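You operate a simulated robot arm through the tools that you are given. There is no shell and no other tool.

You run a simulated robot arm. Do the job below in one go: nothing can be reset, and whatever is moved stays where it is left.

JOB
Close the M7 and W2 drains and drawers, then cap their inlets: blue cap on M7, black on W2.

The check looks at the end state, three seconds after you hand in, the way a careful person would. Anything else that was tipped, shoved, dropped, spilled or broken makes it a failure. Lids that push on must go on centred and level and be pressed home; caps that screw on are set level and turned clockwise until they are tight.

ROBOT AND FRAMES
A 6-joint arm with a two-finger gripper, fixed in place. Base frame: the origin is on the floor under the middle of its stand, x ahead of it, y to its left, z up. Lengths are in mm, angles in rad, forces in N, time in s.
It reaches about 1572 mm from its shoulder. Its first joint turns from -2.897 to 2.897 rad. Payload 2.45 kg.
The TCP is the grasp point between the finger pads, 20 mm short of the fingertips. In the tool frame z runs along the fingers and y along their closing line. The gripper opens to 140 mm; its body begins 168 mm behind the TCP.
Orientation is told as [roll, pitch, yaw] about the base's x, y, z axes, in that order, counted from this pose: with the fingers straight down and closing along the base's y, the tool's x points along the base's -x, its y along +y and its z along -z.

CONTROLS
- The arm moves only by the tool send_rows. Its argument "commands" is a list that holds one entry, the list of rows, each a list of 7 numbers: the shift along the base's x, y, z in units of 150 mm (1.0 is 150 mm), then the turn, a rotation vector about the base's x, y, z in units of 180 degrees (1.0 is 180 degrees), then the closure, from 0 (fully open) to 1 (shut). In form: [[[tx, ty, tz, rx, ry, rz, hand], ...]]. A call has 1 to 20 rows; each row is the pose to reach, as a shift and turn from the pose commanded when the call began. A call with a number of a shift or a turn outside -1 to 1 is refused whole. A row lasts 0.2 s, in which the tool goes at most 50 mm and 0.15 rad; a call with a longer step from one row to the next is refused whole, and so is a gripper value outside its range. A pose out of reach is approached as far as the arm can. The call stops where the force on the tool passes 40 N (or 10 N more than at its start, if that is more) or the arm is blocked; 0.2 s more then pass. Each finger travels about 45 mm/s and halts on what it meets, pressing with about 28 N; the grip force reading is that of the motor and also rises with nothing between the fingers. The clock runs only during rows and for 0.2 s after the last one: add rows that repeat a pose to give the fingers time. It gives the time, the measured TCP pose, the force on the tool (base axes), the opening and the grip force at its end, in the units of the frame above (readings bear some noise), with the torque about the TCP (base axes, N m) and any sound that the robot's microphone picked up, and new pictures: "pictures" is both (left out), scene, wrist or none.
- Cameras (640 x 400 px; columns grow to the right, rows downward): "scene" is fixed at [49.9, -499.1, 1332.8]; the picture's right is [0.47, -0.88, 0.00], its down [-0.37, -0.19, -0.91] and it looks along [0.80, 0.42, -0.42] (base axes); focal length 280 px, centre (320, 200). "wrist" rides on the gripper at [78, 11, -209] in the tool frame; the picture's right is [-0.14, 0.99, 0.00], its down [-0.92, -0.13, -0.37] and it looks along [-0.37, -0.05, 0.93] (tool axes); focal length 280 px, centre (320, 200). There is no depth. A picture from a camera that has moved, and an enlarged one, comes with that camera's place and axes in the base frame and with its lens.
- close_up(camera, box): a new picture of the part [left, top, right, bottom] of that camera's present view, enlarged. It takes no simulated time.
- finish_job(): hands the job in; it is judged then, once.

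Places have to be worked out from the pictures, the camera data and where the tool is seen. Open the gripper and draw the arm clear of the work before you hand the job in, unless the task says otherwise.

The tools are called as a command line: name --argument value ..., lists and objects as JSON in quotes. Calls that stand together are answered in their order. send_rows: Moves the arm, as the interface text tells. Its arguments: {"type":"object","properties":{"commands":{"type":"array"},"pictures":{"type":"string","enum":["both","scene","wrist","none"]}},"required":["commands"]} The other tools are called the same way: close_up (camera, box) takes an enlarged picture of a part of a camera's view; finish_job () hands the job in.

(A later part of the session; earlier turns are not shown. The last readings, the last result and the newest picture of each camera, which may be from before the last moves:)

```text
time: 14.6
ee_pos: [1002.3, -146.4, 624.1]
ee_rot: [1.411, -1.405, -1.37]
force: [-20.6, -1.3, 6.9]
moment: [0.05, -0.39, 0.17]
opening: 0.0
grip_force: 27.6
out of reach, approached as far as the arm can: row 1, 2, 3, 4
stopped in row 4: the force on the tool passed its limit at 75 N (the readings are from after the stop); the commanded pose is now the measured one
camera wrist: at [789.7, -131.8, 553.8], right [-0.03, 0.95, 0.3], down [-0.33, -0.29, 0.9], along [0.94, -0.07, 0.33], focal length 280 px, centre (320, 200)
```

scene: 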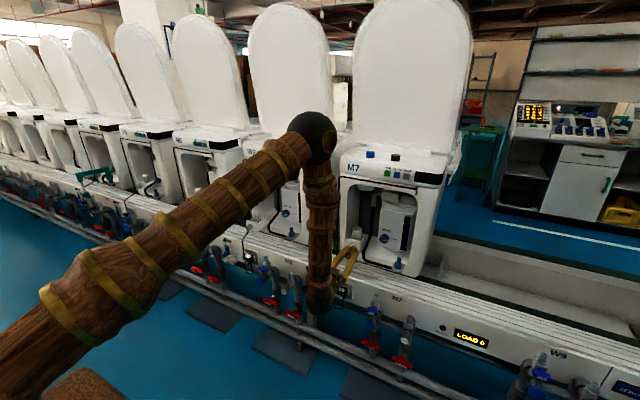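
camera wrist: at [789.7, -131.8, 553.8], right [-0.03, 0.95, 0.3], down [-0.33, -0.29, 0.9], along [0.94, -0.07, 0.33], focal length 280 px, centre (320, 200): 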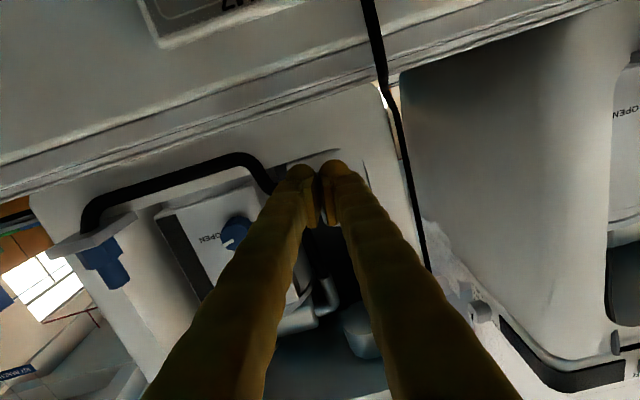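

The push met a firm stop at TCP x≈1002 (handle at ≈1022). I check whether the drawer is flush like N5's, or whether something blocks it.

close_up --camera "scene" --box '[330, 220, 400, 280]'

close_up --camera "wrist" --box '[220, 110, 420, 240]'

```text
6.67 times, centred on (365, 250) of scene
camera zoom: at [49.9, -499.1, 1332.8], right [0.47, -0.88, 0.0], down [-0.37, -0.19, -0.91], along [0.8, 0.42, -0.42], focal length 1865 px, centre (20, -133)
```

zoom: 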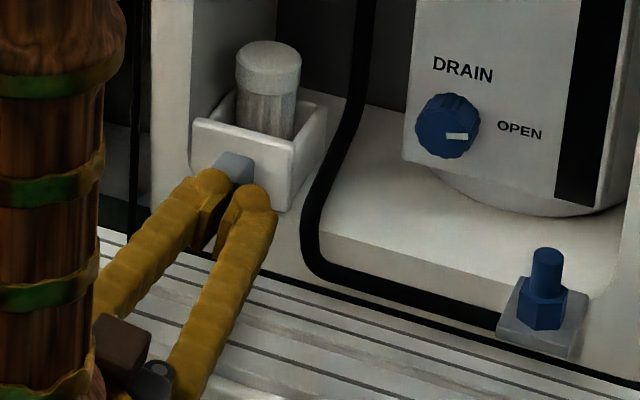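

```text
3.08 times, centred on (320, 175) of wrist
camera zoom: at [789.7, -131.8, 553.8], right [-0.03, 0.95, 0.3], down [-0.33, -0.29, 0.9], along [0.94, -0.07, 0.33], focal length 863 px, centre (320, 277)
```

zoom: 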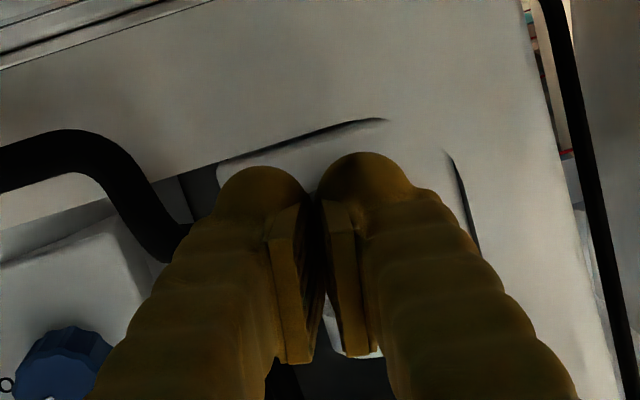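

The drawer moved ~71 mm and its front panel corner is at x≈1055, matching N5's closed drawer, so M7's drawer is home. I back off and shift toward the drain knob line (y≈-262, z≈667), testing the roll correction at the same time.

send_rows --commands '[[[-0.1, 0, 0, 0, 0, 0, 1], [-0.2, 0, 0, 0, 0, 0, 1], [-0.3, 0, 0.05, 0, 0, 0, 1], [-0.4, 0, 0.1, 0, 0, 0, 1]]]' --pictures "none"

send_rows --commands '[[[0, -0.25, 0.05, -0.0125, 0, 0, 1], [0, -0.5, 0.1, -0.025, 0, 0, 1], [0, -0.75, 0.15, -0.0375, 0, 0, 0.8], [0, -0.75, 0.2, -0.05, 0, 0, 0.65]]]' --pictures "both"

```text
time: 15.6
ee_pos: [942.2, -148.1, 639.8]
ee_rot: [1.418, -1.396, -1.376]
force: [-0.2, -0.4, 0.6]
moment: [0.0, -0.04, 0.03]
opening: 0.0
grip_force: 27.8
```

```text
time: 16.6
ee_pos: [968.4, -261.3, 672.2]
ee_rot: [1.266, -1.435, -1.217]
force: [0.7, -0.5, 0.4]
moment: [0.0, -0.02, 0.01]
opening: 49.1
grip_force: 0.3
out of reach, approached as far as the arm can: row 1, 2, 3, 4
camera wrist: at [755.7, -250.1, 604.5], right [-0.04, 0.96, 0.26], down [-0.32, -0.26, 0.91], along [0.95, -0.05, 0.32], focal length 280 px, centre (320, 200)
```

scene: 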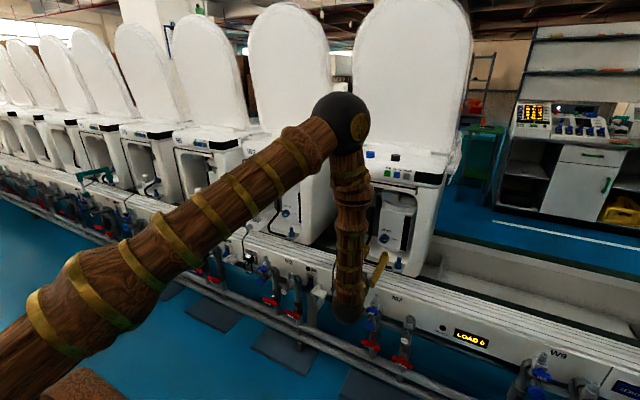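
wrist: 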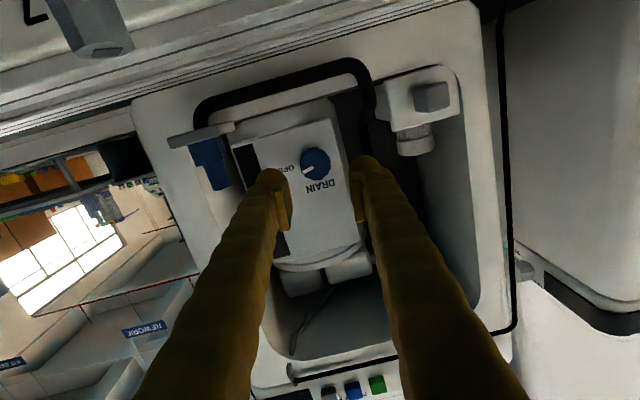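

The drawer sits flush; the knob lies almost on the tool axis at about (1099,-262,670). I test a roll of +38° about x (fingers diagonal) at a slightly larger x, keeping well short of the machine.

send_rows --commands '[[[0.04, 0, 0, 0.035, 0, 0, 0.6], [0.08, 0, 0, 0.07, 0, 0, 0.6], [0.12, 0, 0, 0.105, 0, 0, 0.6], [0.16, 0, 0, 0.14, 0, 0, 0.6], [0.2, 0, 0, 0.175, 0, 0, 0.6], [0.2, 0, 0, 0.21, 0, 0, 0.6]]]' --pictures "both"

```text
time: 18.0
ee_pos: [998.5, -261.4, 673.5]
ee_rot: [1.569, -0.781, -1.504]
force: [-0.5, 0.3, 0.4]
moment: [0.02, 0.02, 0.01]
opening: 56.0
grip_force: 0.2
camera wrist: at [785.7, -210.5, 624.9], right [-0.04, 0.6, 0.8], down [-0.32, -0.77, 0.56], along [0.95, -0.23, 0.22], focal length 280 px, centre (320, 200)
```

scene: 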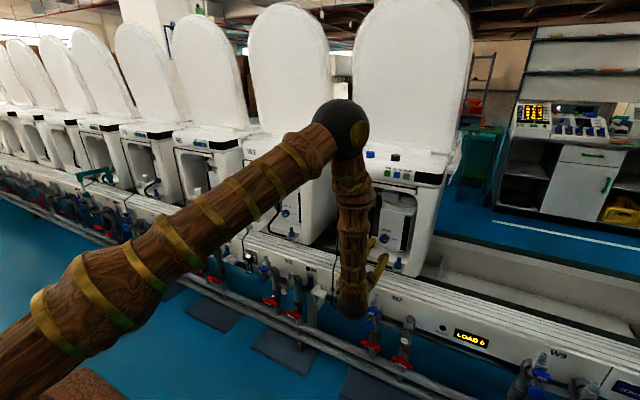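
wrist: 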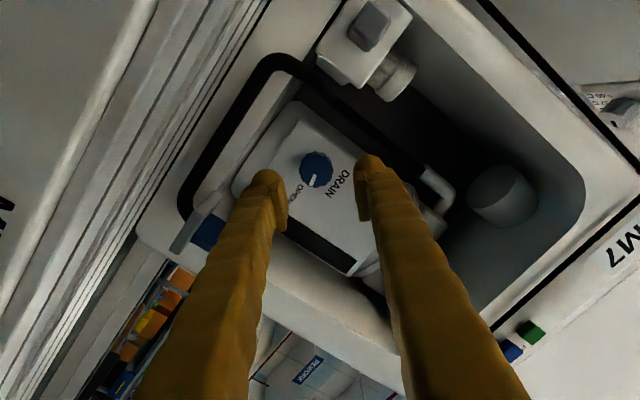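

Roll is reachable and the tool points along +x with a slight 3.7° yaw error. I correct the yaw and dry-run the −90° turn here in free space to confirm it is reachable, before gripping the knob.

send_rows --commands '[[[0, 0, -0.01, 0, 0, -0.0208, 0.6], [0, 0, -0.02, 0, 0, -0.0208, 0.6]]]' --pictures "none"

send_rows --commands '[[[0, 0, 0, -0.0455, 0, 0, 0.6], [0, 0, 0, -0.0909, 0, 0, 0.6], [0, 0, 0, -0.1364, 0, 0, 0.6], [0, 0, 0, -0.1818, 0, 0, 0.6], [0, 0, 0, -0.2273, 0, 0, 0.6], [0, 0, 0, -0.2727, 0, 0, 0.6], [0, 0, 0, -0.3182, 0, 0, 0.6], [0, 0, 0, -0.3636, 0, 0, 0.6], [0, 0, 0, -0.4091, 0, 0, 0.6], [0, 0, 0, -0.4546, 0, 0, 0.6], [0, 0, 0, -0.5, 0, 0, 0.6]]]' --pictures "both"

```text
time: 18.6
ee_pos: [998.0, -262.0, 670.4]
ee_rot: [1.57, -0.785, -1.572]
force: [-0.3, 0.6, -1.0]
moment: [0.01, -0.04, 0.02]
opening: 55.9
grip_force: 0.1
```

```text
time: 21.0
ee_pos: [999.3, -261.1, 670.0]
ee_rot: [1.567, -1.45, -1.569]
force: [0.5, 0.6, 0.1]
moment: [0.02, -0.03, -0.01]
opening: 56.0
grip_force: 0.0
out of reach, approached as far as the arm can: row 6, 7, 8, 9, 10, 11
camera wrist: at [789.9, -239.4, 592.9], right [0.0, 0.97, 0.26], down [-0.37, -0.24, 0.9], along [0.93, -0.09, 0.36], focal length 280 px, centre (320, 200)
```

scene: 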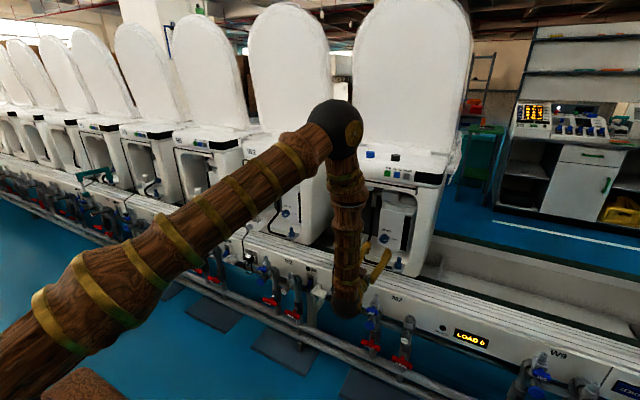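
wrist: 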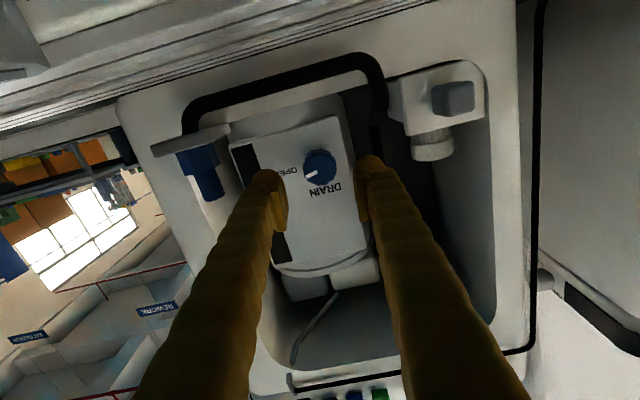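

The roll has a hard limit near φ≈7° (camera-below), so I will use the other side: roll up to φ≈145° and turn the knob from there back to ≈55°, which also keeps the fingers away from the black hose.

send_rows --commands '[[[0, 0, 0, 0.0451, 0, 0, 0.6], [0, 0, 0, 0.0902, 0, 0, 0.6], [0, 0, 0, 0.1353, 0, 0, 0.6], [0, 0, 0, 0.1804, 0, 0, 0.6], [0, 0, 0, 0.2255, 0, 0, 0.6], [0, 0, 0, 0.2706, 0, 0, 0.6], [0, 0, 0, 0.3157, 0, 0, 0.6], [0, 0, 0, 0.3608, 0, 0, 0.6], [0, 0, 0, 0.4059, 0, 0, 0.6], [0, 0, 0, 0.451, 0, 0, 0.6], [0, 0, 0, 0.4961, 0, 0, 0.6], [0, 0, 0, 0.5412, 0, 0, 0.6], [0, 0, 0, 0.5863, 0, 0, 0.6], [0, 0, 0, 0.6314, 0, 0, 0.6], [0, 0, 0, 0.6765, 0, 0, 0.6], [0, 0, 0, 0.7216, 0, 0, 0.6], [0, 0, 0, 0.7667, 0, 0, 0.6]]]' --pictures "both"

```text
time: 24.6
ee_pos: [997.9, -261.1, 668.8]
ee_rot: [1.571, 0.961, -1.571]
force: [0.6, -0.3, 0.2]
moment: [0.02, 0.02, 0.03]
opening: 56.0
grip_force: 0.0
camera wrist: at [789.7, -224.1, 739.8], right [0.0, -0.89, 0.45], down [-0.37, -0.42, -0.83], along [0.93, -0.17, -0.33], focal length 280 px, centre (320, 200)
```

scene: 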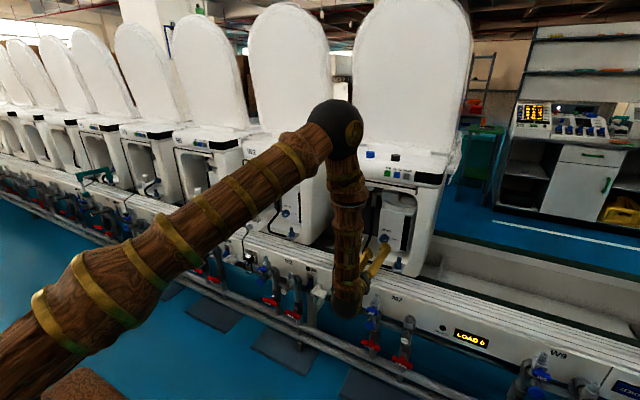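
wrist: 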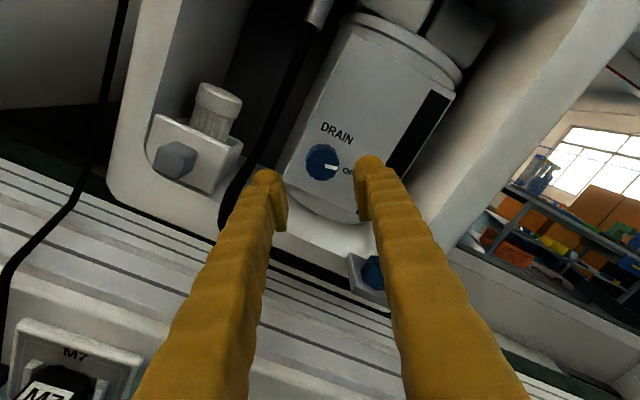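

The view is now upright and the knob lies on the tool axis. I zoom in to verify centring and to estimate how far the knob protrudes.

close_up --camera "wrist" --box '[240, 100, 400, 220]'

close_up --camera "wrist" --box '[290, 130, 360, 190]'

close_up --camera "wrist" --box '[140, 70, 260, 200]'

```text
3.33 times, centred on (320, 160) of wrist
camera zoom: at [789.7, -224.1, 739.8], right [0.0, -0.89, 0.45], down [-0.37, -0.42, -0.83], along [0.93, -0.17, -0.33], focal length 935 px, centre (320, 333)
```

zoom: 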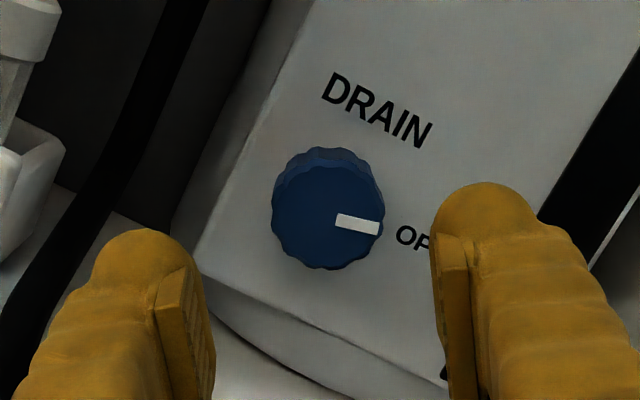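

```text
6.67 times, centred on (325, 160) of wrist
camera zoom: at [789.7, -224.1, 739.8], right [0.0, -0.89, 0.45], down [-0.37, -0.42, -0.83], along [0.93, -0.17, -0.33], focal length 1869 px, centre (287, 467)
```

zoom: 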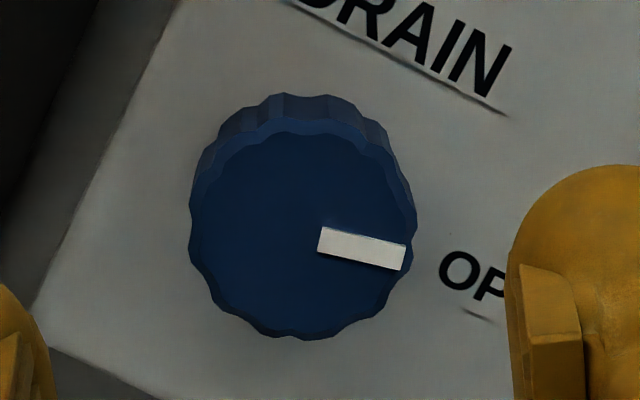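

```text
3.08 times, centred on (200, 135) of wrist
camera zoom: at [789.7, -224.1, 739.8], right [0.0, -0.89, 0.45], down [-0.37, -0.42, -0.83], along [0.93, -0.17, -0.33], focal length 863 px, centre (689, 400)
```

zoom: 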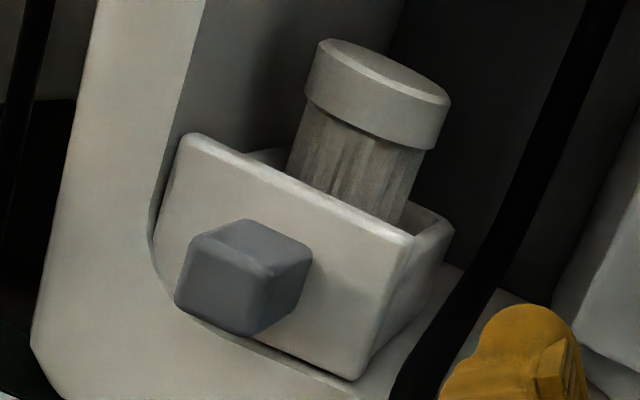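

Knob face centre computes to about (1099,-263.5,667.5), 38 mm wide, protruding ~28 mm. I advance straight in with 56 mm opening to TCP x≈1096, stopping 10 mm short of the panel.

send_rows --commands '[[[0.13, -0.012, -0.005, 0, 0, 0, 0.6], [0.26, -0.012, -0.005, 0, 0, 0, 0.6], [0.39, -0.012, -0.005, 0, 0, 0, 0.6], [0.5, -0.012, -0.005, 0, 0, 0, 0.6], [0.57, -0.012, -0.005, 0, 0, 0, 0.6], [0.62, -0.012, -0.005, 0, 0, 0, 0.6], [0.65, -0.012, -0.005, 0, 0, 0, 0.6]]]' --pictures "both"

```text
time: 26.2
ee_pos: [1096.2, -261.9, 669.5]
ee_rot: [1.57, 0.959, -1.571]
force: [0.0, 0.5, -0.3]
moment: [-0.06, 0.03, 0.0]
opening: 56.1
grip_force: 0.1
camera wrist: at [887.2, -225.8, 739.0], right [0.0, -0.89, 0.46], down [-0.37, -0.43, -0.83], along [0.93, -0.17, -0.33], focal length 280 px, centre (320, 200)
```

scene: 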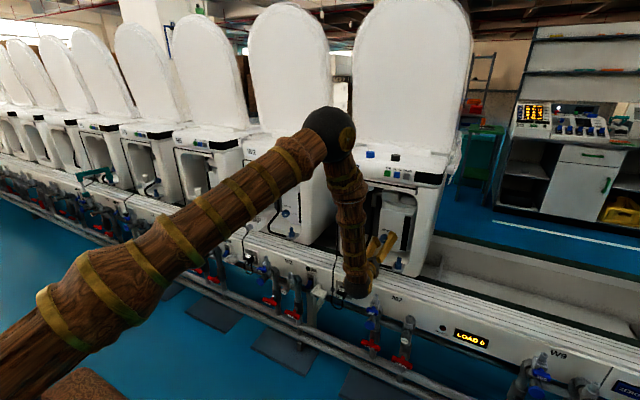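
wrist: 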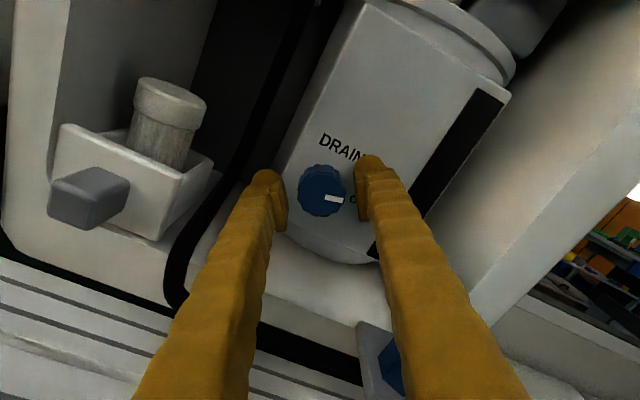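

The knob sits between the fingers. I close on it.

send_rows --commands '[[[0, 0, 0, 0, 0, 0, 1], [0, 0, 0, 0, 0, 0, 1], [0, 0, 0, 0, 0, 0, 1], [0, 0, 0, 0, 0, 0, 1]]]' --pictures "wrist"

close_up --camera "wrist" --box '[240, 130, 400, 250]'

```text
time: 27.2
ee_pos: [1095.7, -264.6, 670.3]
ee_rot: [1.571, 0.959, -1.57]
force: [4.2, -18.9, 8.6]
moment: [0.07, -0.04, -0.22]
opening: 36.7
grip_force: 44.9
camera wrist: at [887.3, -226.7, 739.5], right [0.0, -0.89, 0.46], down [-0.37, -0.42, -0.83], along [0.93, -0.17, -0.33], focal length 280 px, centre (320, 200)
```

wrist: 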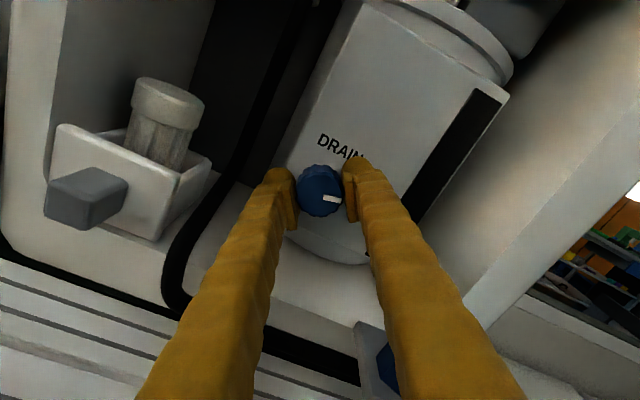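

```text
3.33 times, centred on (320, 190) of wrist
camera zoom: at [887.3, -226.7, 739.5], right [0.0, -0.89, 0.46], down [-0.37, -0.42, -0.83], along [0.93, -0.17, -0.33], focal length 935 px, centre (320, 233)
```

zoom: 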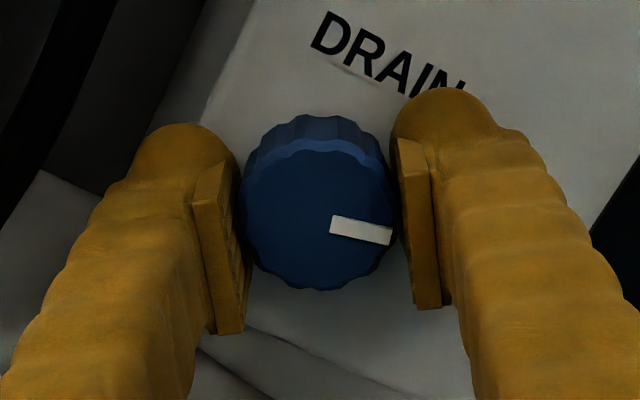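

The knob is gripped (36.7 mm), with ~20 N side load showing a small offset. I relieve it by shifting ~1.5 mm along the load direction.

send_rows --commands '[[[0, -0.008, 0.006, 0, 0, 0, 1], [0, -0.012, 0.009, 0, 0, 0, 1], [0, -0.012, 0.009, 0, 0, 0, 1]]]' --pictures "none"

```text
time: 28.0
ee_pos: [1095.1, -262.8, 670.0]
ee_rot: [1.569, 0.959, -1.57]
force: [20.6, -6.5, 0.4]
moment: [0.01, 0.15, -0.13]
opening: 36.6
grip_force: 45.6
```

Side load dropped. Now I turn the knob: first −20° about x to see that it follows.

send_rows --commands '[[[0.003, 0, 0, -0.028, 0, 0, 1], [0.005, 0, 0, -0.056, 0, 0, 1], [0.005, 0, 0, -0.084, 0, 0, 1], [0.005, 0, 0, -0.111, 0, 0, 1]]]' --pictures "wrist"

close_up --camera "wrist" --box '[240, 130, 400, 250]'

```text
time: 29.0
ee_pos: [1095.5, -263.8, 670.4]
ee_rot: [1.571, 0.611, -1.571]
force: [-27.6, -2.4, 18.1]
moment: [0.06, -0.3, 0.03]
opening: 36.8
grip_force: 45.4
camera wrist: at [887.2, -205.9, 723.9], right [0.0, -0.68, 0.73], down [-0.37, -0.68, -0.63], along [0.93, -0.27, -0.25], focal length 280 px, centre (320, 200)
```

wrist: 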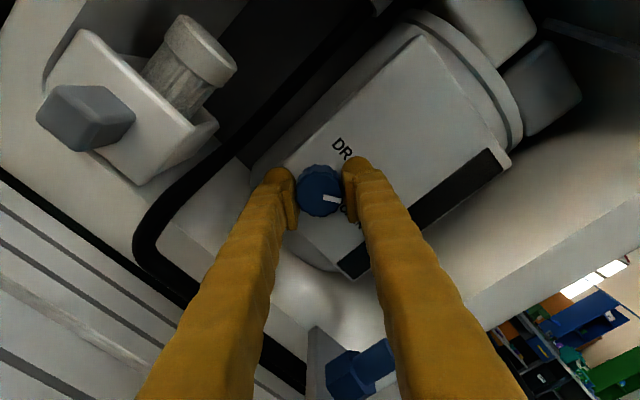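

```text
3.33 times, centred on (320, 190) of wrist
camera zoom: at [887.2, -205.9, 723.9], right [0.0, -0.68, 0.73], down [-0.37, -0.68, -0.63], along [0.93, -0.27, -0.25], focal length 935 px, centre (320, 233)
```

zoom: 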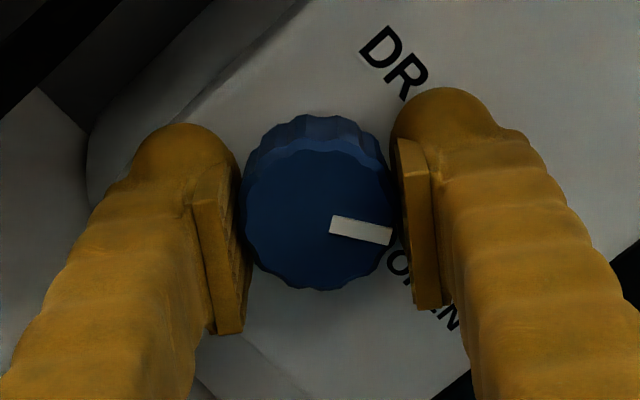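

The pointer turned with the fingers by 20°. I continue the remaining −70°, with tiny corrections to unload the residual forces.

send_rows --commands '[[[-0.002, 0, 0.005, 0, 0, 0, 1], [-0.002, 0, 0.005, -0.028, 0, 0, 1], [-0.002, 0, 0.005, -0.056, 0, 0, 1], [-0.002, 0, 0.005, -0.084, 0, 0, 1], [-0.002, 0, 0.005, -0.112, 0, 0, 1], [-0.002, 0, 0.005, -0.14, 0, 0, 1], [-0.002, 0, 0.005, -0.168, 0, 0, 1], [-0.002, 0, 0.005, -0.196, 0, 0, 1]]]' --pictures "wrist"

close_up --camera "wrist" --box '[240, 130, 400, 250]'

```text
time: 30.5
ee_pos: [1096.0, -265.1, 672.6]
ee_rot: [1.573, 0.138, -1.57]
force: [-10.0, -1.8, 4.4]
moment: [0.02, -0.05, 0.08]
opening: 36.5
grip_force: 44.8
stopped in row 7: the force on the tool passed its limit at 46 N (the readings are from after the stop); the commanded pose is now the measured one
camera wrist: at [887.5, -188.2, 693.1], right [0.0, -0.27, 0.96], down [-0.37, -0.89, -0.25], along [0.93, -0.36, -0.1], focal length 280 px, centre (320, 200)
```

wrist: 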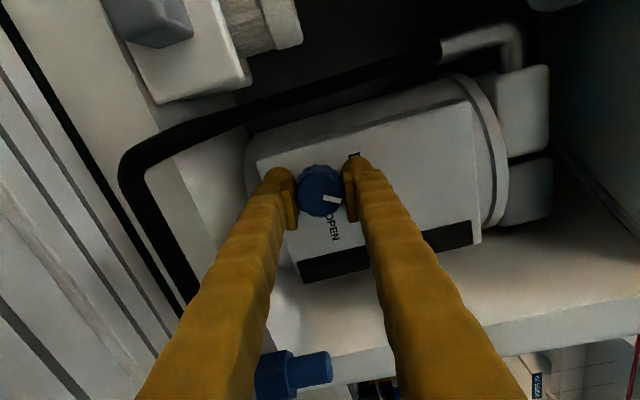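

```text
3.33 times, centred on (320, 190) of wrist
camera zoom: at [887.5, -188.2, 693.1], right [0.0, -0.27, 0.96], down [-0.37, -0.89, -0.25], along [0.93, -0.36, -0.1], focal length 935 px, centre (320, 233)
```

zoom: 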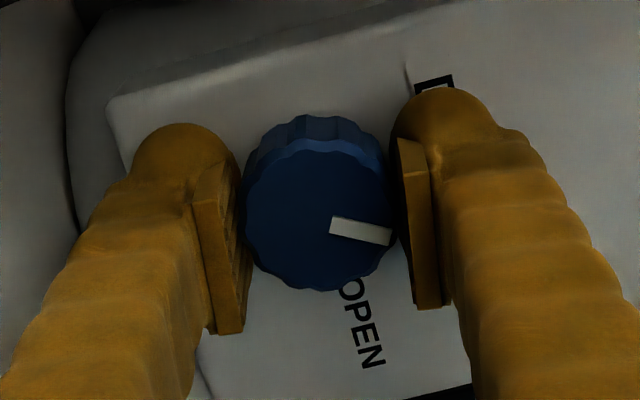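

Turned 47° so far; the stop came from a slight eccentric load. I continue the remaining −43° in smaller steps from the relaxed pose.

send_rows --commands '[[[0, 0, 0, -0.02, 0, 0, 1], [0, 0, 0, -0.04, 0, 0, 1], [0, 0, 0, -0.06, 0, 0, 1], [0, 0, 0, -0.08, 0, 0, 1], [0, 0, 0, -0.1, 0, 0, 1], [0, 0, 0, -0.12, 0, 0, 1]]]' --pictures "none"

close_up --camera "wrist" --box '[240, 130, 400, 250]'

```text
time: 31.4
ee_pos: [1095.4, -265.3, 673.5]
ee_rot: [1.573, -0.054, -1.57]
force: [-8.2, -1.1, 4.3]
moment: [0.02, -0.04, -0.03]
opening: 36.8
grip_force: 44.7
stopped in row 4: the force on the tool passed its limit at 42 N (the readings are from after the stop); the commanded pose is now the measured one
```

```text
3.33 times, centred on (320, 190) of wrist
camera zoom: at [887.4, -185.6, 678.6], right [0.0, -0.08, 1.0], down [-0.37, -0.93, -0.08], along [0.93, -0.37, -0.03], focal length 935 px, centre (320, 233)
```

zoom: 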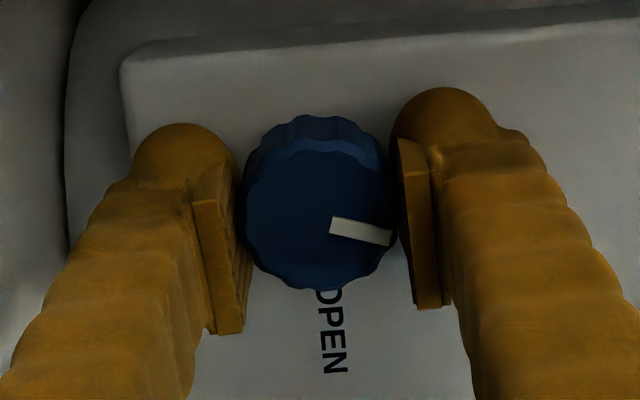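

The drift shows the knob axis is really at about (y −260.6, z 673.4), 4 mm off the TCP along the pads, so I should move the TCP on an arc around it. I command the last −33° with that arc.

send_rows --commands '[[[0, 0.0005, 0.0022, -0.023, 0, 0, 1], [0, 0.0013, 0.0045, -0.046, 0, 0, 1], [0, 0.0022, 0.0067, -0.069, 0, 0, 1], [0, 0.0032, 0.0088, -0.092, 0, 0, 1], [0, 0.0043, 0.011, -0.115, 0, 0, 1], [0, 0.0055, 0.0131, -0.138, 0, 0, 1], [0, 0.0067, 0.015, -0.161, 0, 0, 1], [0, 0.0075, 0.0163, -0.18, 0, 0, 1]]]' --pictures "none"

close_up --camera "wrist" --box '[240, 130, 400, 250]'

```text
time: 33.1
ee_pos: [1095.1, -264.6, 674.5]
ee_rot: [1.571, -0.62, -1.57]
force: [-4.8, -0.7, -2.5]
moment: [0.64, 0.05, -0.08]
opening: 36.7
grip_force: 44.9
```

```text
3.33 times, centred on (320, 190) of wrist
camera zoom: at [887.4, -193.3, 637.0], right [0.0, 0.46, 0.89], down [-0.37, -0.82, 0.43], along [0.93, -0.33, 0.17], focal length 935 px, centre (320, 233)
```

zoom: 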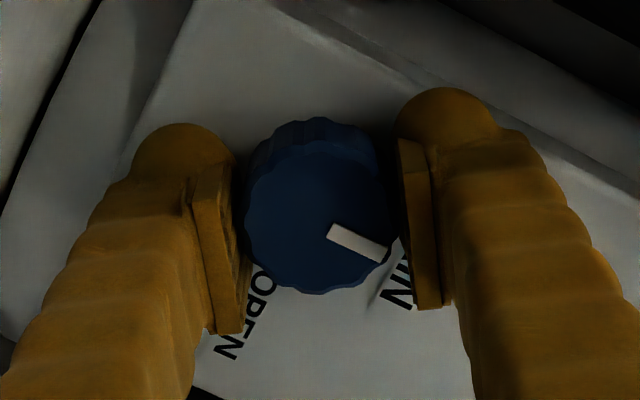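

The pointer now computes to straight up (closed, matching N5) and the torque rise with slight slip shows it is against its stop. I open the fingers and withdraw straight back.

send_rows --commands '[[[0, 0, 0, 0, 0, 0, 0.6], [0, 0, 0, 0, 0, 0, 0.6], [0, 0, 0, 0, 0, 0, 0.6], [-0.1, 0, 0, 0, 0, 0, 0.6], [-0.25, 0, 0, 0, 0, 0, 0.6], [-0.45, 0, 0, 0, 0, 0, 0.6], [-0.65, 0, 0, 0, 0, 0, 0.6]]]' --pictures "both"

close_up --camera "wrist" --box '[240, 100, 400, 220]'

close_up --camera "scene" --box '[330, 180, 430, 280]'

```text
time: 34.8
ee_pos: [997.8, -265.1, 674.6]
ee_rot: [1.573, -0.62, -1.57]
force: [0.7, -0.2, -0.5]
moment: [-0.03, 0.02, 0.01]
opening: 56.0
grip_force: 0.1
camera wrist: at [789.5, -193.7, 637.1], right [0.0, 0.46, 0.89], down [-0.37, -0.82, 0.43], along [0.93, -0.33, 0.17], focal length 280 px, centre (320, 200)
```

scene: 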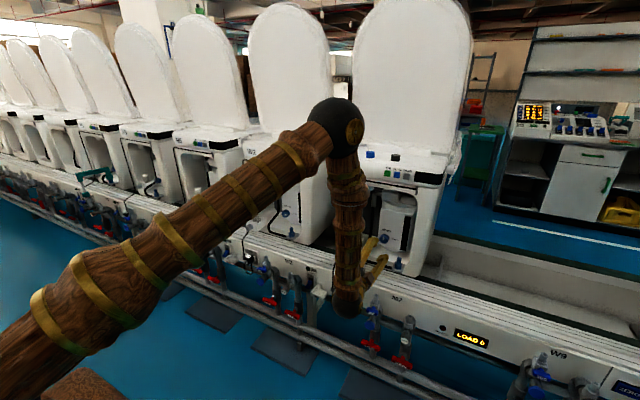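
wrist: 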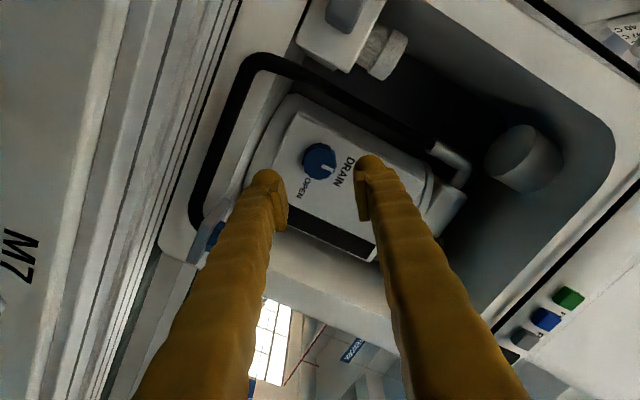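

```text
3.33 times, centred on (320, 160) of wrist
camera zoom: at [789.5, -193.7, 637.1], right [0.0, 0.46, 0.89], down [-0.37, -0.82, 0.43], along [0.93, -0.33, 0.17], focal length 935 px, centre (320, 333)
```

zoom: 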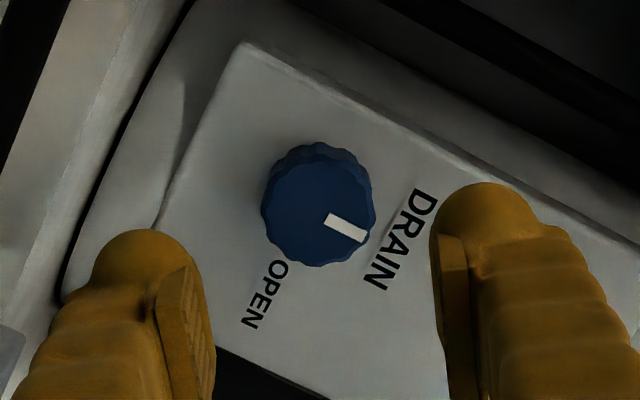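

```text
4.00 times, centred on (380, 230) of scene
camera zoom: at [49.9, -499.1, 1332.8], right [0.47, -0.88, 0.0], down [-0.37, -0.19, -0.91], along [0.8, 0.42, -0.42], focal length 1119 px, centre (80, 80)
```

zoom: 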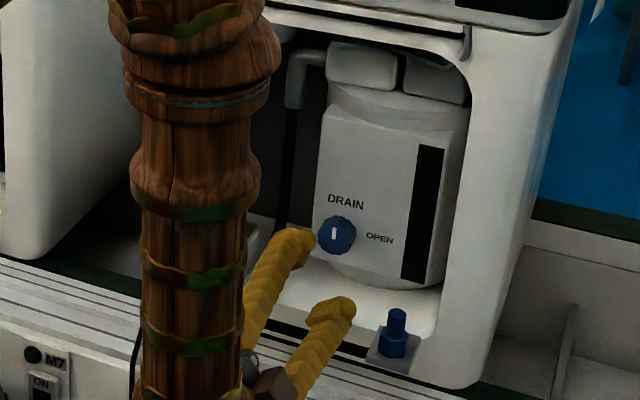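

M7's drain pointer is up and its drawer is flush. Now I go to W2 (519 mm to the left): retreat a little, raise slightly and traverse.

send_rows --commands '[[[-0.16, 0, 0.07, 0, 0, 0, 0.6], [-0.3, 0, 0.13, 0, 0, 0, 0.6], [-0.3, 0.25, 0.13, 0, 0, 0, 0.6], [-0.3, 0.5, 0.13, 0, 0, 0, 0.6], [-0.3, 0.75, 0.13, 0, 0, 0, 0.6], [-0.3, 1.0, 0.13, 0, 0, 0, 0.6]]]' --pictures "none"

send_rows --commands '[[[0, 0.12, 0, 0.0417, 0, 0, 0.6], [0, 0.24, 0, 0.0833, 0, 0, 0.6], [0, 0.36, 0, 0.125, 0, 0, 0.6], [0, 0.48, 0, 0.1667, 0, 0, 0.6], [0, 0.6, 0, 0.2083, 0, 0, 0.6], [0, 0.7, 0, 0.25, 0, 0, 0.6], [0, 0.8, 0, 0.2917, 0, 0, 0.6], [0, 0.9, 0, 0.3333, 0, 0, 0.6], [0, 1.0, 0, 0.375, 0, 0, 0.6], [0, 1.0, 0, 0.4167, 0, 0, 0.6], [0, 1.0, 0, 0.4583, 0, 0, 0.6], [0, 1.0, 0, 0.5, 0, 0, 0.6]]]' --pictures "both"

```text
time: 36.1
ee_pos: [946.2, -135.3, 693.2]
ee_rot: [1.574, -0.618, -1.532]
force: [-0.2, 0.0, -0.7]
moment: [-0.01, -0.01, 0.0]
opening: 56.0
grip_force: 0.1
out of reach, approached as far as the arm can: row 5, 6
```

```text
time: 38.8
ee_pos: [936.2, -58.1, 693.9]
ee_rot: [1.578, 0.953, -1.447]
force: [0.0, 0.9, 0.0]
moment: [0.01, -0.01, 0.02]
opening: 56.0
grip_force: 0.0
out of reach, approached as far as the arm can: row 1, 2, 3, 4, 5, 6, 7, 8, 9, 10, 11, 12
camera wrist: at [724.4, -46.3, 762.0], right [0.1, -0.88, 0.46], down [-0.31, -0.47, -0.83], along [0.94, -0.06, -0.32], focal length 280 px, centre (320, 200)
```

scene: 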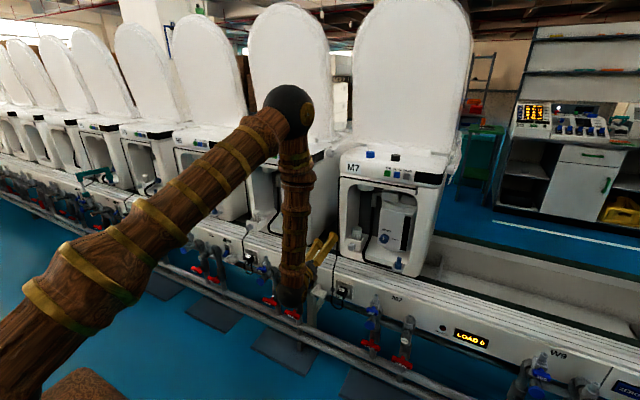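
wrist: 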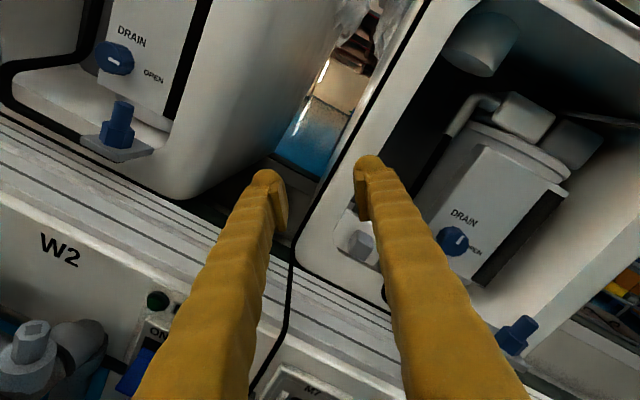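

In the middle (y≈0) the arm cannot fold that far back, so it lagged. I push x out to ~980 for the crossing, correct the yaw, and continue to y≈+90.

send_rows --commands '[[[0.1, 0.1, 0, 0, 0, -0.01, 0.6], [0.2, 0.3, 0, 0, 0, -0.02, 0.6], [0.3, 0.55, 0, 0, 0, -0.0376, 0.6], [0.3, 0.8, 0, 0, 0, -0.0376, 0.6], [0.3, 1.0, 0, 0, 0, -0.0376, 0.6]]]' --pictures "none"

send_rows --commands '[[[0, 0.25, -0.03, 0, 0, 0, 0.6], [0, 0.5, -0.06, 0, 0, 0, 0.6], [0, 0.75, -0.1, 0, 0, 0, 0.6], [0, 1.0, -0.13, 0, 0, 0, 0.6]]]' --pictures "both"

```text
time: 40.0
ee_pos: [972.8, -11.6, 691.2]
ee_rot: [1.584, 0.95, -1.386]
force: [1.6, 0.5, -0.3]
moment: [-0.02, 0.01, -0.02]
opening: 55.9
grip_force: 0.1
out of reach, approached as far as the arm can: row 1, 2, 3, 4, 5
```

```text
time: 41.0
ee_pos: [970.0, 82.3, 671.4]
ee_rot: [1.586, 0.949, -1.282]
force: [0.6, -0.6, -0.6]
moment: [0.0, 0.02, 0.02]
opening: 55.8
grip_force: 0.1
out of reach, approached as far as the arm can: row 1, 2, 3, 4
camera wrist: at [759.3, 62.4, 738.9], right [0.24, -0.85, 0.47], down [-0.23, -0.51, -0.83], along [0.94, 0.09, -0.32], focal length 280 px, centre (320, 200)
```

scene: 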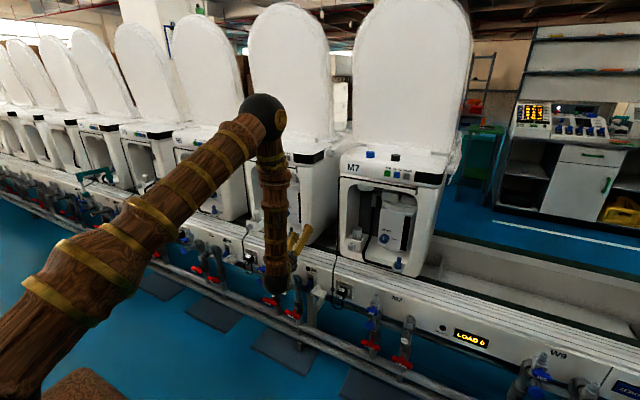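
wrist: 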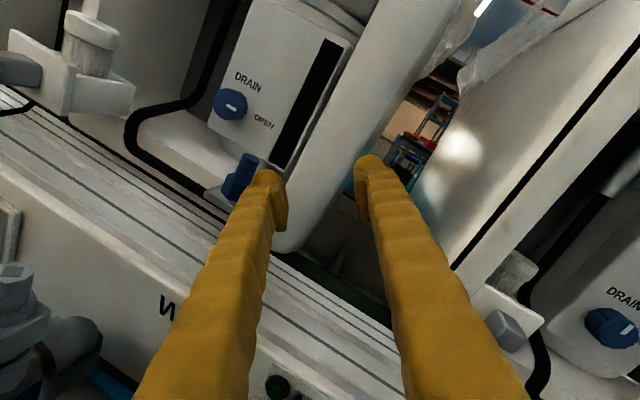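

The yaw drift shows a forearm-roll joint limit: pointing outward needs ≥15° yaw relative to the arm plane, on one side for M7; for W2 the wrist must be turned over to the other side. I retreat upward into free space first, then re-approach W2 from the starting posture.

send_rows --commands '[[[-0.1, 0, 0.25, 0, 0, 0, 0.6], [-0.2, 0, 0.5, 0, 0, 0, 0.6], [-0.3, 0, 0.75, 0, 0, 0, 0.6], [-0.4, 0, 1.0, 0, 0, 0, 0.6]]]' --pictures "none"

send_rows --commands '[[[-0.1, 0.0, 0.25, 0, 0, 0, 0.6], [-0.2, 0.0, 0.5, 0, 0, 0, 0.6], [-0.3, 0, 0.75, 0, 0, 0, 0.6], [-0.4, 0, 1.0, 0, 0, 0, 0.6]]]' --pictures "scene"

```text
time: 42.0
ee_pos: [911.4, 84.5, 821.2]
ee_rot: [1.588, 0.949, -1.283]
force: [0.1, 0.6, -0.4]
moment: [0.02, 0.0, 0.0]
opening: 55.9
grip_force: 0.2
```

```text
time: 43.0
ee_pos: [850.6, 83.6, 970.7]
ee_rot: [1.587, 0.948, -1.286]
force: [-0.4, 0.5, -0.5]
moment: [0.01, -0.01, -0.01]
opening: 56.2
grip_force: 0.0
```

scene: 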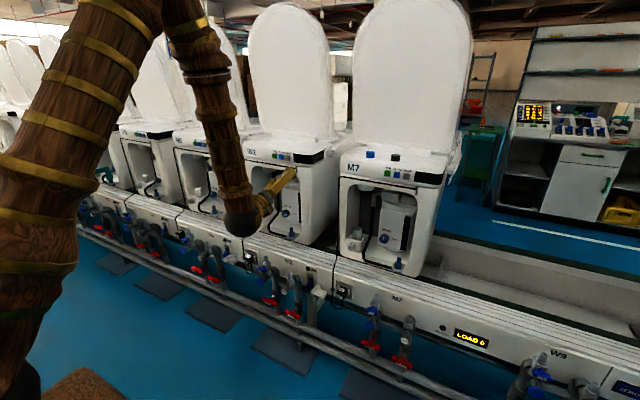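

Free and clear at (851,84,971). I now rotate back to the 35°-tilted, camera-near orientation while rising to about (783,133,1120).

send_rows --commands '[[[-0.025, 0.0183, 0.0556, -0.0397, 0.0011, 0.0182, 0.6], [-0.05, 0.0367, 0.1111, -0.0794, 0.0022, 0.0364, 0.6], [-0.075, 0.055, 0.1667, -0.1192, 0.0033, 0.0547, 0.6], [-0.1, 0.0733, 0.2222, -0.1589, 0.0044, 0.0729, 0.6], [-0.125, 0.0917, 0.2778, -0.1986, 0.0056, 0.0911, 0.6], [-0.15, 0.11, 0.3333, -0.2383, 0.0067, 0.1093, 0.6], [-0.175, 0.1283, 0.3889, -0.2781, 0.0078, 0.1276, 0.6], [-0.2, 0.1467, 0.4444, -0.3178, 0.0089, 0.1458, 0.6], [-0.225, 0.165, 0.5, -0.3575, 0.01, 0.164, 0.6], [-0.25, 0.1833, 0.5556, -0.3972, 0.0111, 0.1822, 0.6], [-0.275, 0.2017, 0.6111, -0.4369, 0.0122, 0.2004, 0.6], [-0.3, 0.22, 0.6667, -0.4767, 0.0133, 0.2187, 0.6], [-0.325, 0.2383, 0.7222, -0.5164, 0.0144, 0.2369, 0.6], [-0.35, 0.2567, 0.7778, -0.5561, 0.0156, 0.2551, 0.6], [-0.375, 0.275, 0.8333, -0.5958, 0.0167, 0.2733, 0.6], [-0.4, 0.2933, 0.8889, -0.6356, 0.0178, 0.2916, 0.6], [-0.425, 0.3117, 0.9444, -0.6753, 0.0189, 0.3098, 0.6], [-0.45, 0.33, 1.0, -0.715, 0.02, 0.328, 0.6]]]' --pictures "both"

```text
time: 46.8
ee_pos: [783.9, 132.4, 1122.9]
ee_rot: [0.002, -0.613, 0.0]
force: [-0.3, -0.6, 1.2]
moment: [0.02, 0.03, -0.01]
opening: 55.9
grip_force: 0.0
camera wrist: at [600.3, 144.5, 1247.3], right [0.11, 0.99, 0.08], down [0.54, -0.13, 0.83], along [0.83, -0.05, -0.55], focal length 280 px, centre (320, 200)
```

scene: 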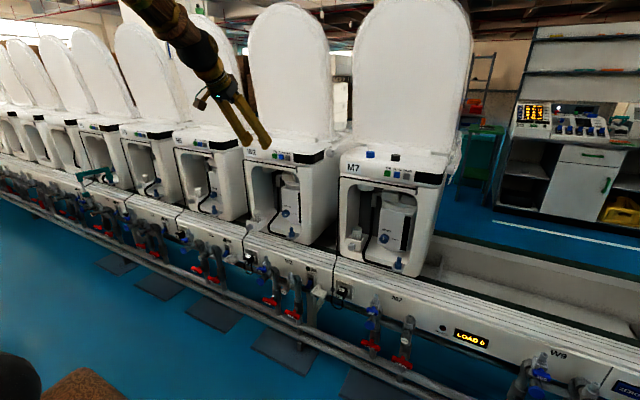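
wrist: 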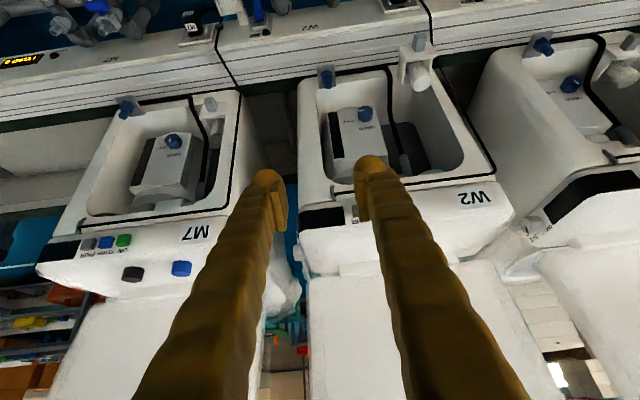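

Orientation restored exactly. Now I mirror the approach for W2: move to (860,262,1031) with a 60° tilt.

send_rows --commands '[[[0.1, 0.173, -0.123, 0, -0.0278, 0, 0.8], [0.2, 0.346, -0.246, 0, -0.0556, 0, 1], [0.3, 0.52, -0.37, 0, -0.0833, 0, 1], [0.4, 0.693, -0.493, 0, -0.1111, 0, 1], [0.507, 0.867, -0.613, 0, -0.1389, 0, 1]]]' --pictures "none"

send_rows --commands '[[[0, 0, -0.2, 0, -0.0278, 0, 1], [0, 0, -0.4, 0, -0.0556, 0, 1], [0, 0, -0.6, 0, -0.0833, 0, 1], [0.1, 0, -0.8, 0, -0.1111, 0, 1], [0.2, 0, -1, 0, -0.1389, 0, 1]]]' --pictures "scene"

```text
time: 48.0
ee_pos: [858.9, 260.9, 1026.9]
ee_rot: [0.018, -1.045, -0.023]
force: [0.6, 1.7, 1.5]
moment: [-0.17, 0.24, -0.21]
opening: 0.0
grip_force: 27.8
```

```text
time: 49.1
ee_pos: [899.6, 273.9, 895.2]
ee_rot: [-0.385, -1.469, 0.372]
force: [-0.8, 0.6, 0.6]
moment: [0.01, 0.01, -0.02]
opening: 0.3
grip_force: 27.8
out of reach, approached as far as the arm can: row 4, 5
```

scene: 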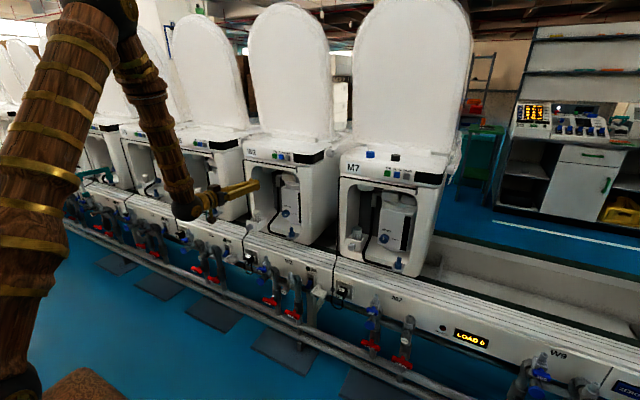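

The tool now points along +x on the other wrist side. I roll −28° away from the joint limit, level the pitch and go down toward the W2 drawer handle, expected at (957,383,625).

send_rows --commands '[[[0, 0.145, -0.2, -0.031, -0.006, 0, 1], [0, 0.29, -0.4, -0.062, -0.012, 0, 1], [0, 0.436, -0.6, -0.093, -0.018, 0, 1], [0, 0.58, -0.8, -0.124, -0.024, 0, 1], [0, 0.727, -1.0, -0.156, -0.03, 0, 1]]]' --pictures "both"

```text
time: 50.4
ee_pos: [900.5, 382.4, 744.2]
ee_rot: [-1.603, -1.08, 1.583]
force: [0.0, 0.5, -0.5]
moment: [0.0, 0.02, 0.04]
opening: 0.0
grip_force: 28.7
camera wrist: at [692.6, 359.6, 666.6], right [0.02, 0.94, -0.35], down [-0.38, 0.33, 0.87], along [0.93, 0.11, 0.36], focal length 280 px, centre (320, 200)
```

scene: 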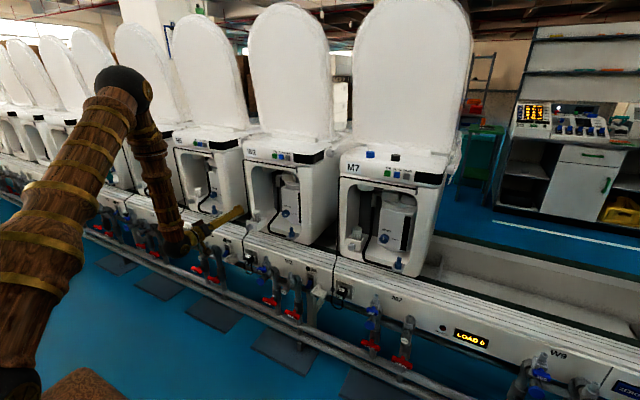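
wrist: 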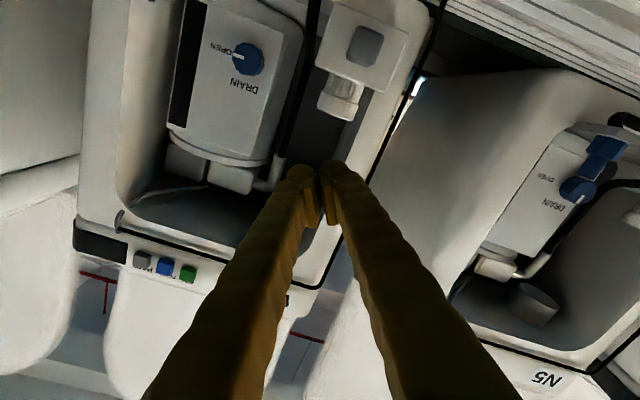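

Reached exactly. I zoom in on the W2 handle to refine its position.

close_up --camera "wrist" --box '[300, 0, 430, 120]'

close_up --camera "scene" --box '[200, 170, 320, 270]'

```text
3.33 times, centred on (365, 60) of wrist
camera zoom: at [692.6, 359.6, 666.6], right [0.02, 0.94, -0.35], down [-0.38, 0.33, 0.87], along [0.93, 0.11, 0.36], focal length 935 px, centre (170, 667)
```

zoom: 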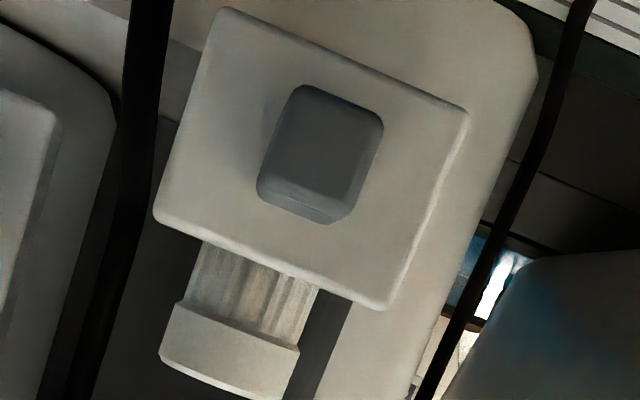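

```text
4.00 times, centred on (260, 220) of scene
camera zoom: at [49.9, -499.1, 1332.8], right [0.47, -0.88, 0.0], down [-0.37, -0.19, -0.91], along [0.8, 0.42, -0.42], focal length 1119 px, centre (560, 120)
```

zoom: 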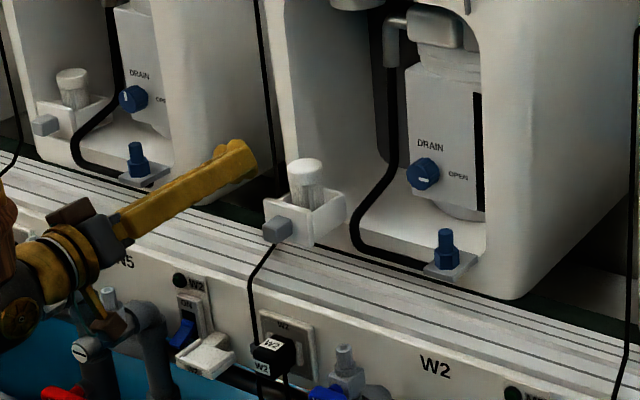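

Handle centre is at about (957,378,625). I lower to that height and push the drawer in with slow steps until it stops.

send_rows --commands '[[[0, -0.01, -0.3, 0, 0, 0, 1], [0, -0.02, -0.6, 0, 0, 0, 1], [0, -0.025, -0.79, 0, 0, 0, 1]]]' --pictures "none"

send_rows --commands '[[[0.08, 0, 0, 0, 0, 0, 1], [0.16, 0, 0, 0, 0, 0, 1], [0.22, 0, 0, 0, 0, 0, 1], [0.28, 0, 0, 0, 0, 0, 1], [0.34, 0, 0, 0, 0, 0, 1], [0.4, 0, 0, 0, 0, 0, 1], [0.46, 0, 0, 0, 0, 0, 1], [0.52, 0, 0, 0, 0, 0, 1], [0.58, 0, 0, 0, 0, 0, 1], [0.61, 0, 0, 0, 0, 0, 1], [0.64, 0, 0, 0, 0, 0, 1], [0.67, 0, 0, 0, 0, 0, 1], [0.69, 0, 0, 0, 0, 0, 1], [0.71, 0, 0, 0, 0, 0, 1], [0.73, 0, 0, 0, 0, 0, 1]]]' --pictures "both"

```text
time: 51.1
ee_pos: [899.1, 379.5, 625.3]
ee_rot: [-1.602, -1.082, 1.583]
force: [0.0, -0.6, -0.5]
moment: [0.0, 0.02, 0.02]
opening: 0.0
grip_force: 28.2
```

```text
time: 53.9
ee_pos: [999.3, 379.1, 626.2]
ee_rot: [-1.599, -1.08, 1.582]
force: [-11.7, -0.9, 4.4]
moment: [-0.05, -0.03, 0.13]
opening: 0.3
grip_force: 29.2
stopped in row 13: the force on the tool passed its limit at 54 N (the readings are from after the stop); the commanded pose is now the measured one
camera wrist: at [792.5, 355.8, 548.4], right [0.02, 0.94, -0.35], down [-0.38, 0.33, 0.87], along [0.93, 0.11, 0.36], focal length 280 px, centre (320, 200)
```

scene: 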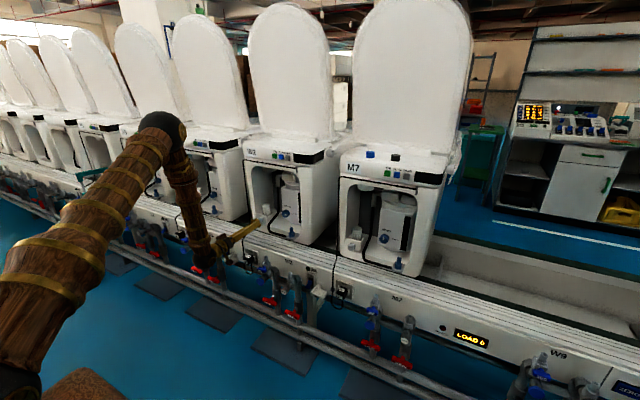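
wrist: 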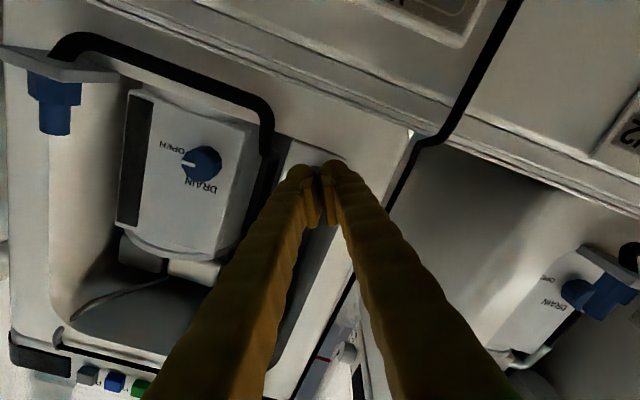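

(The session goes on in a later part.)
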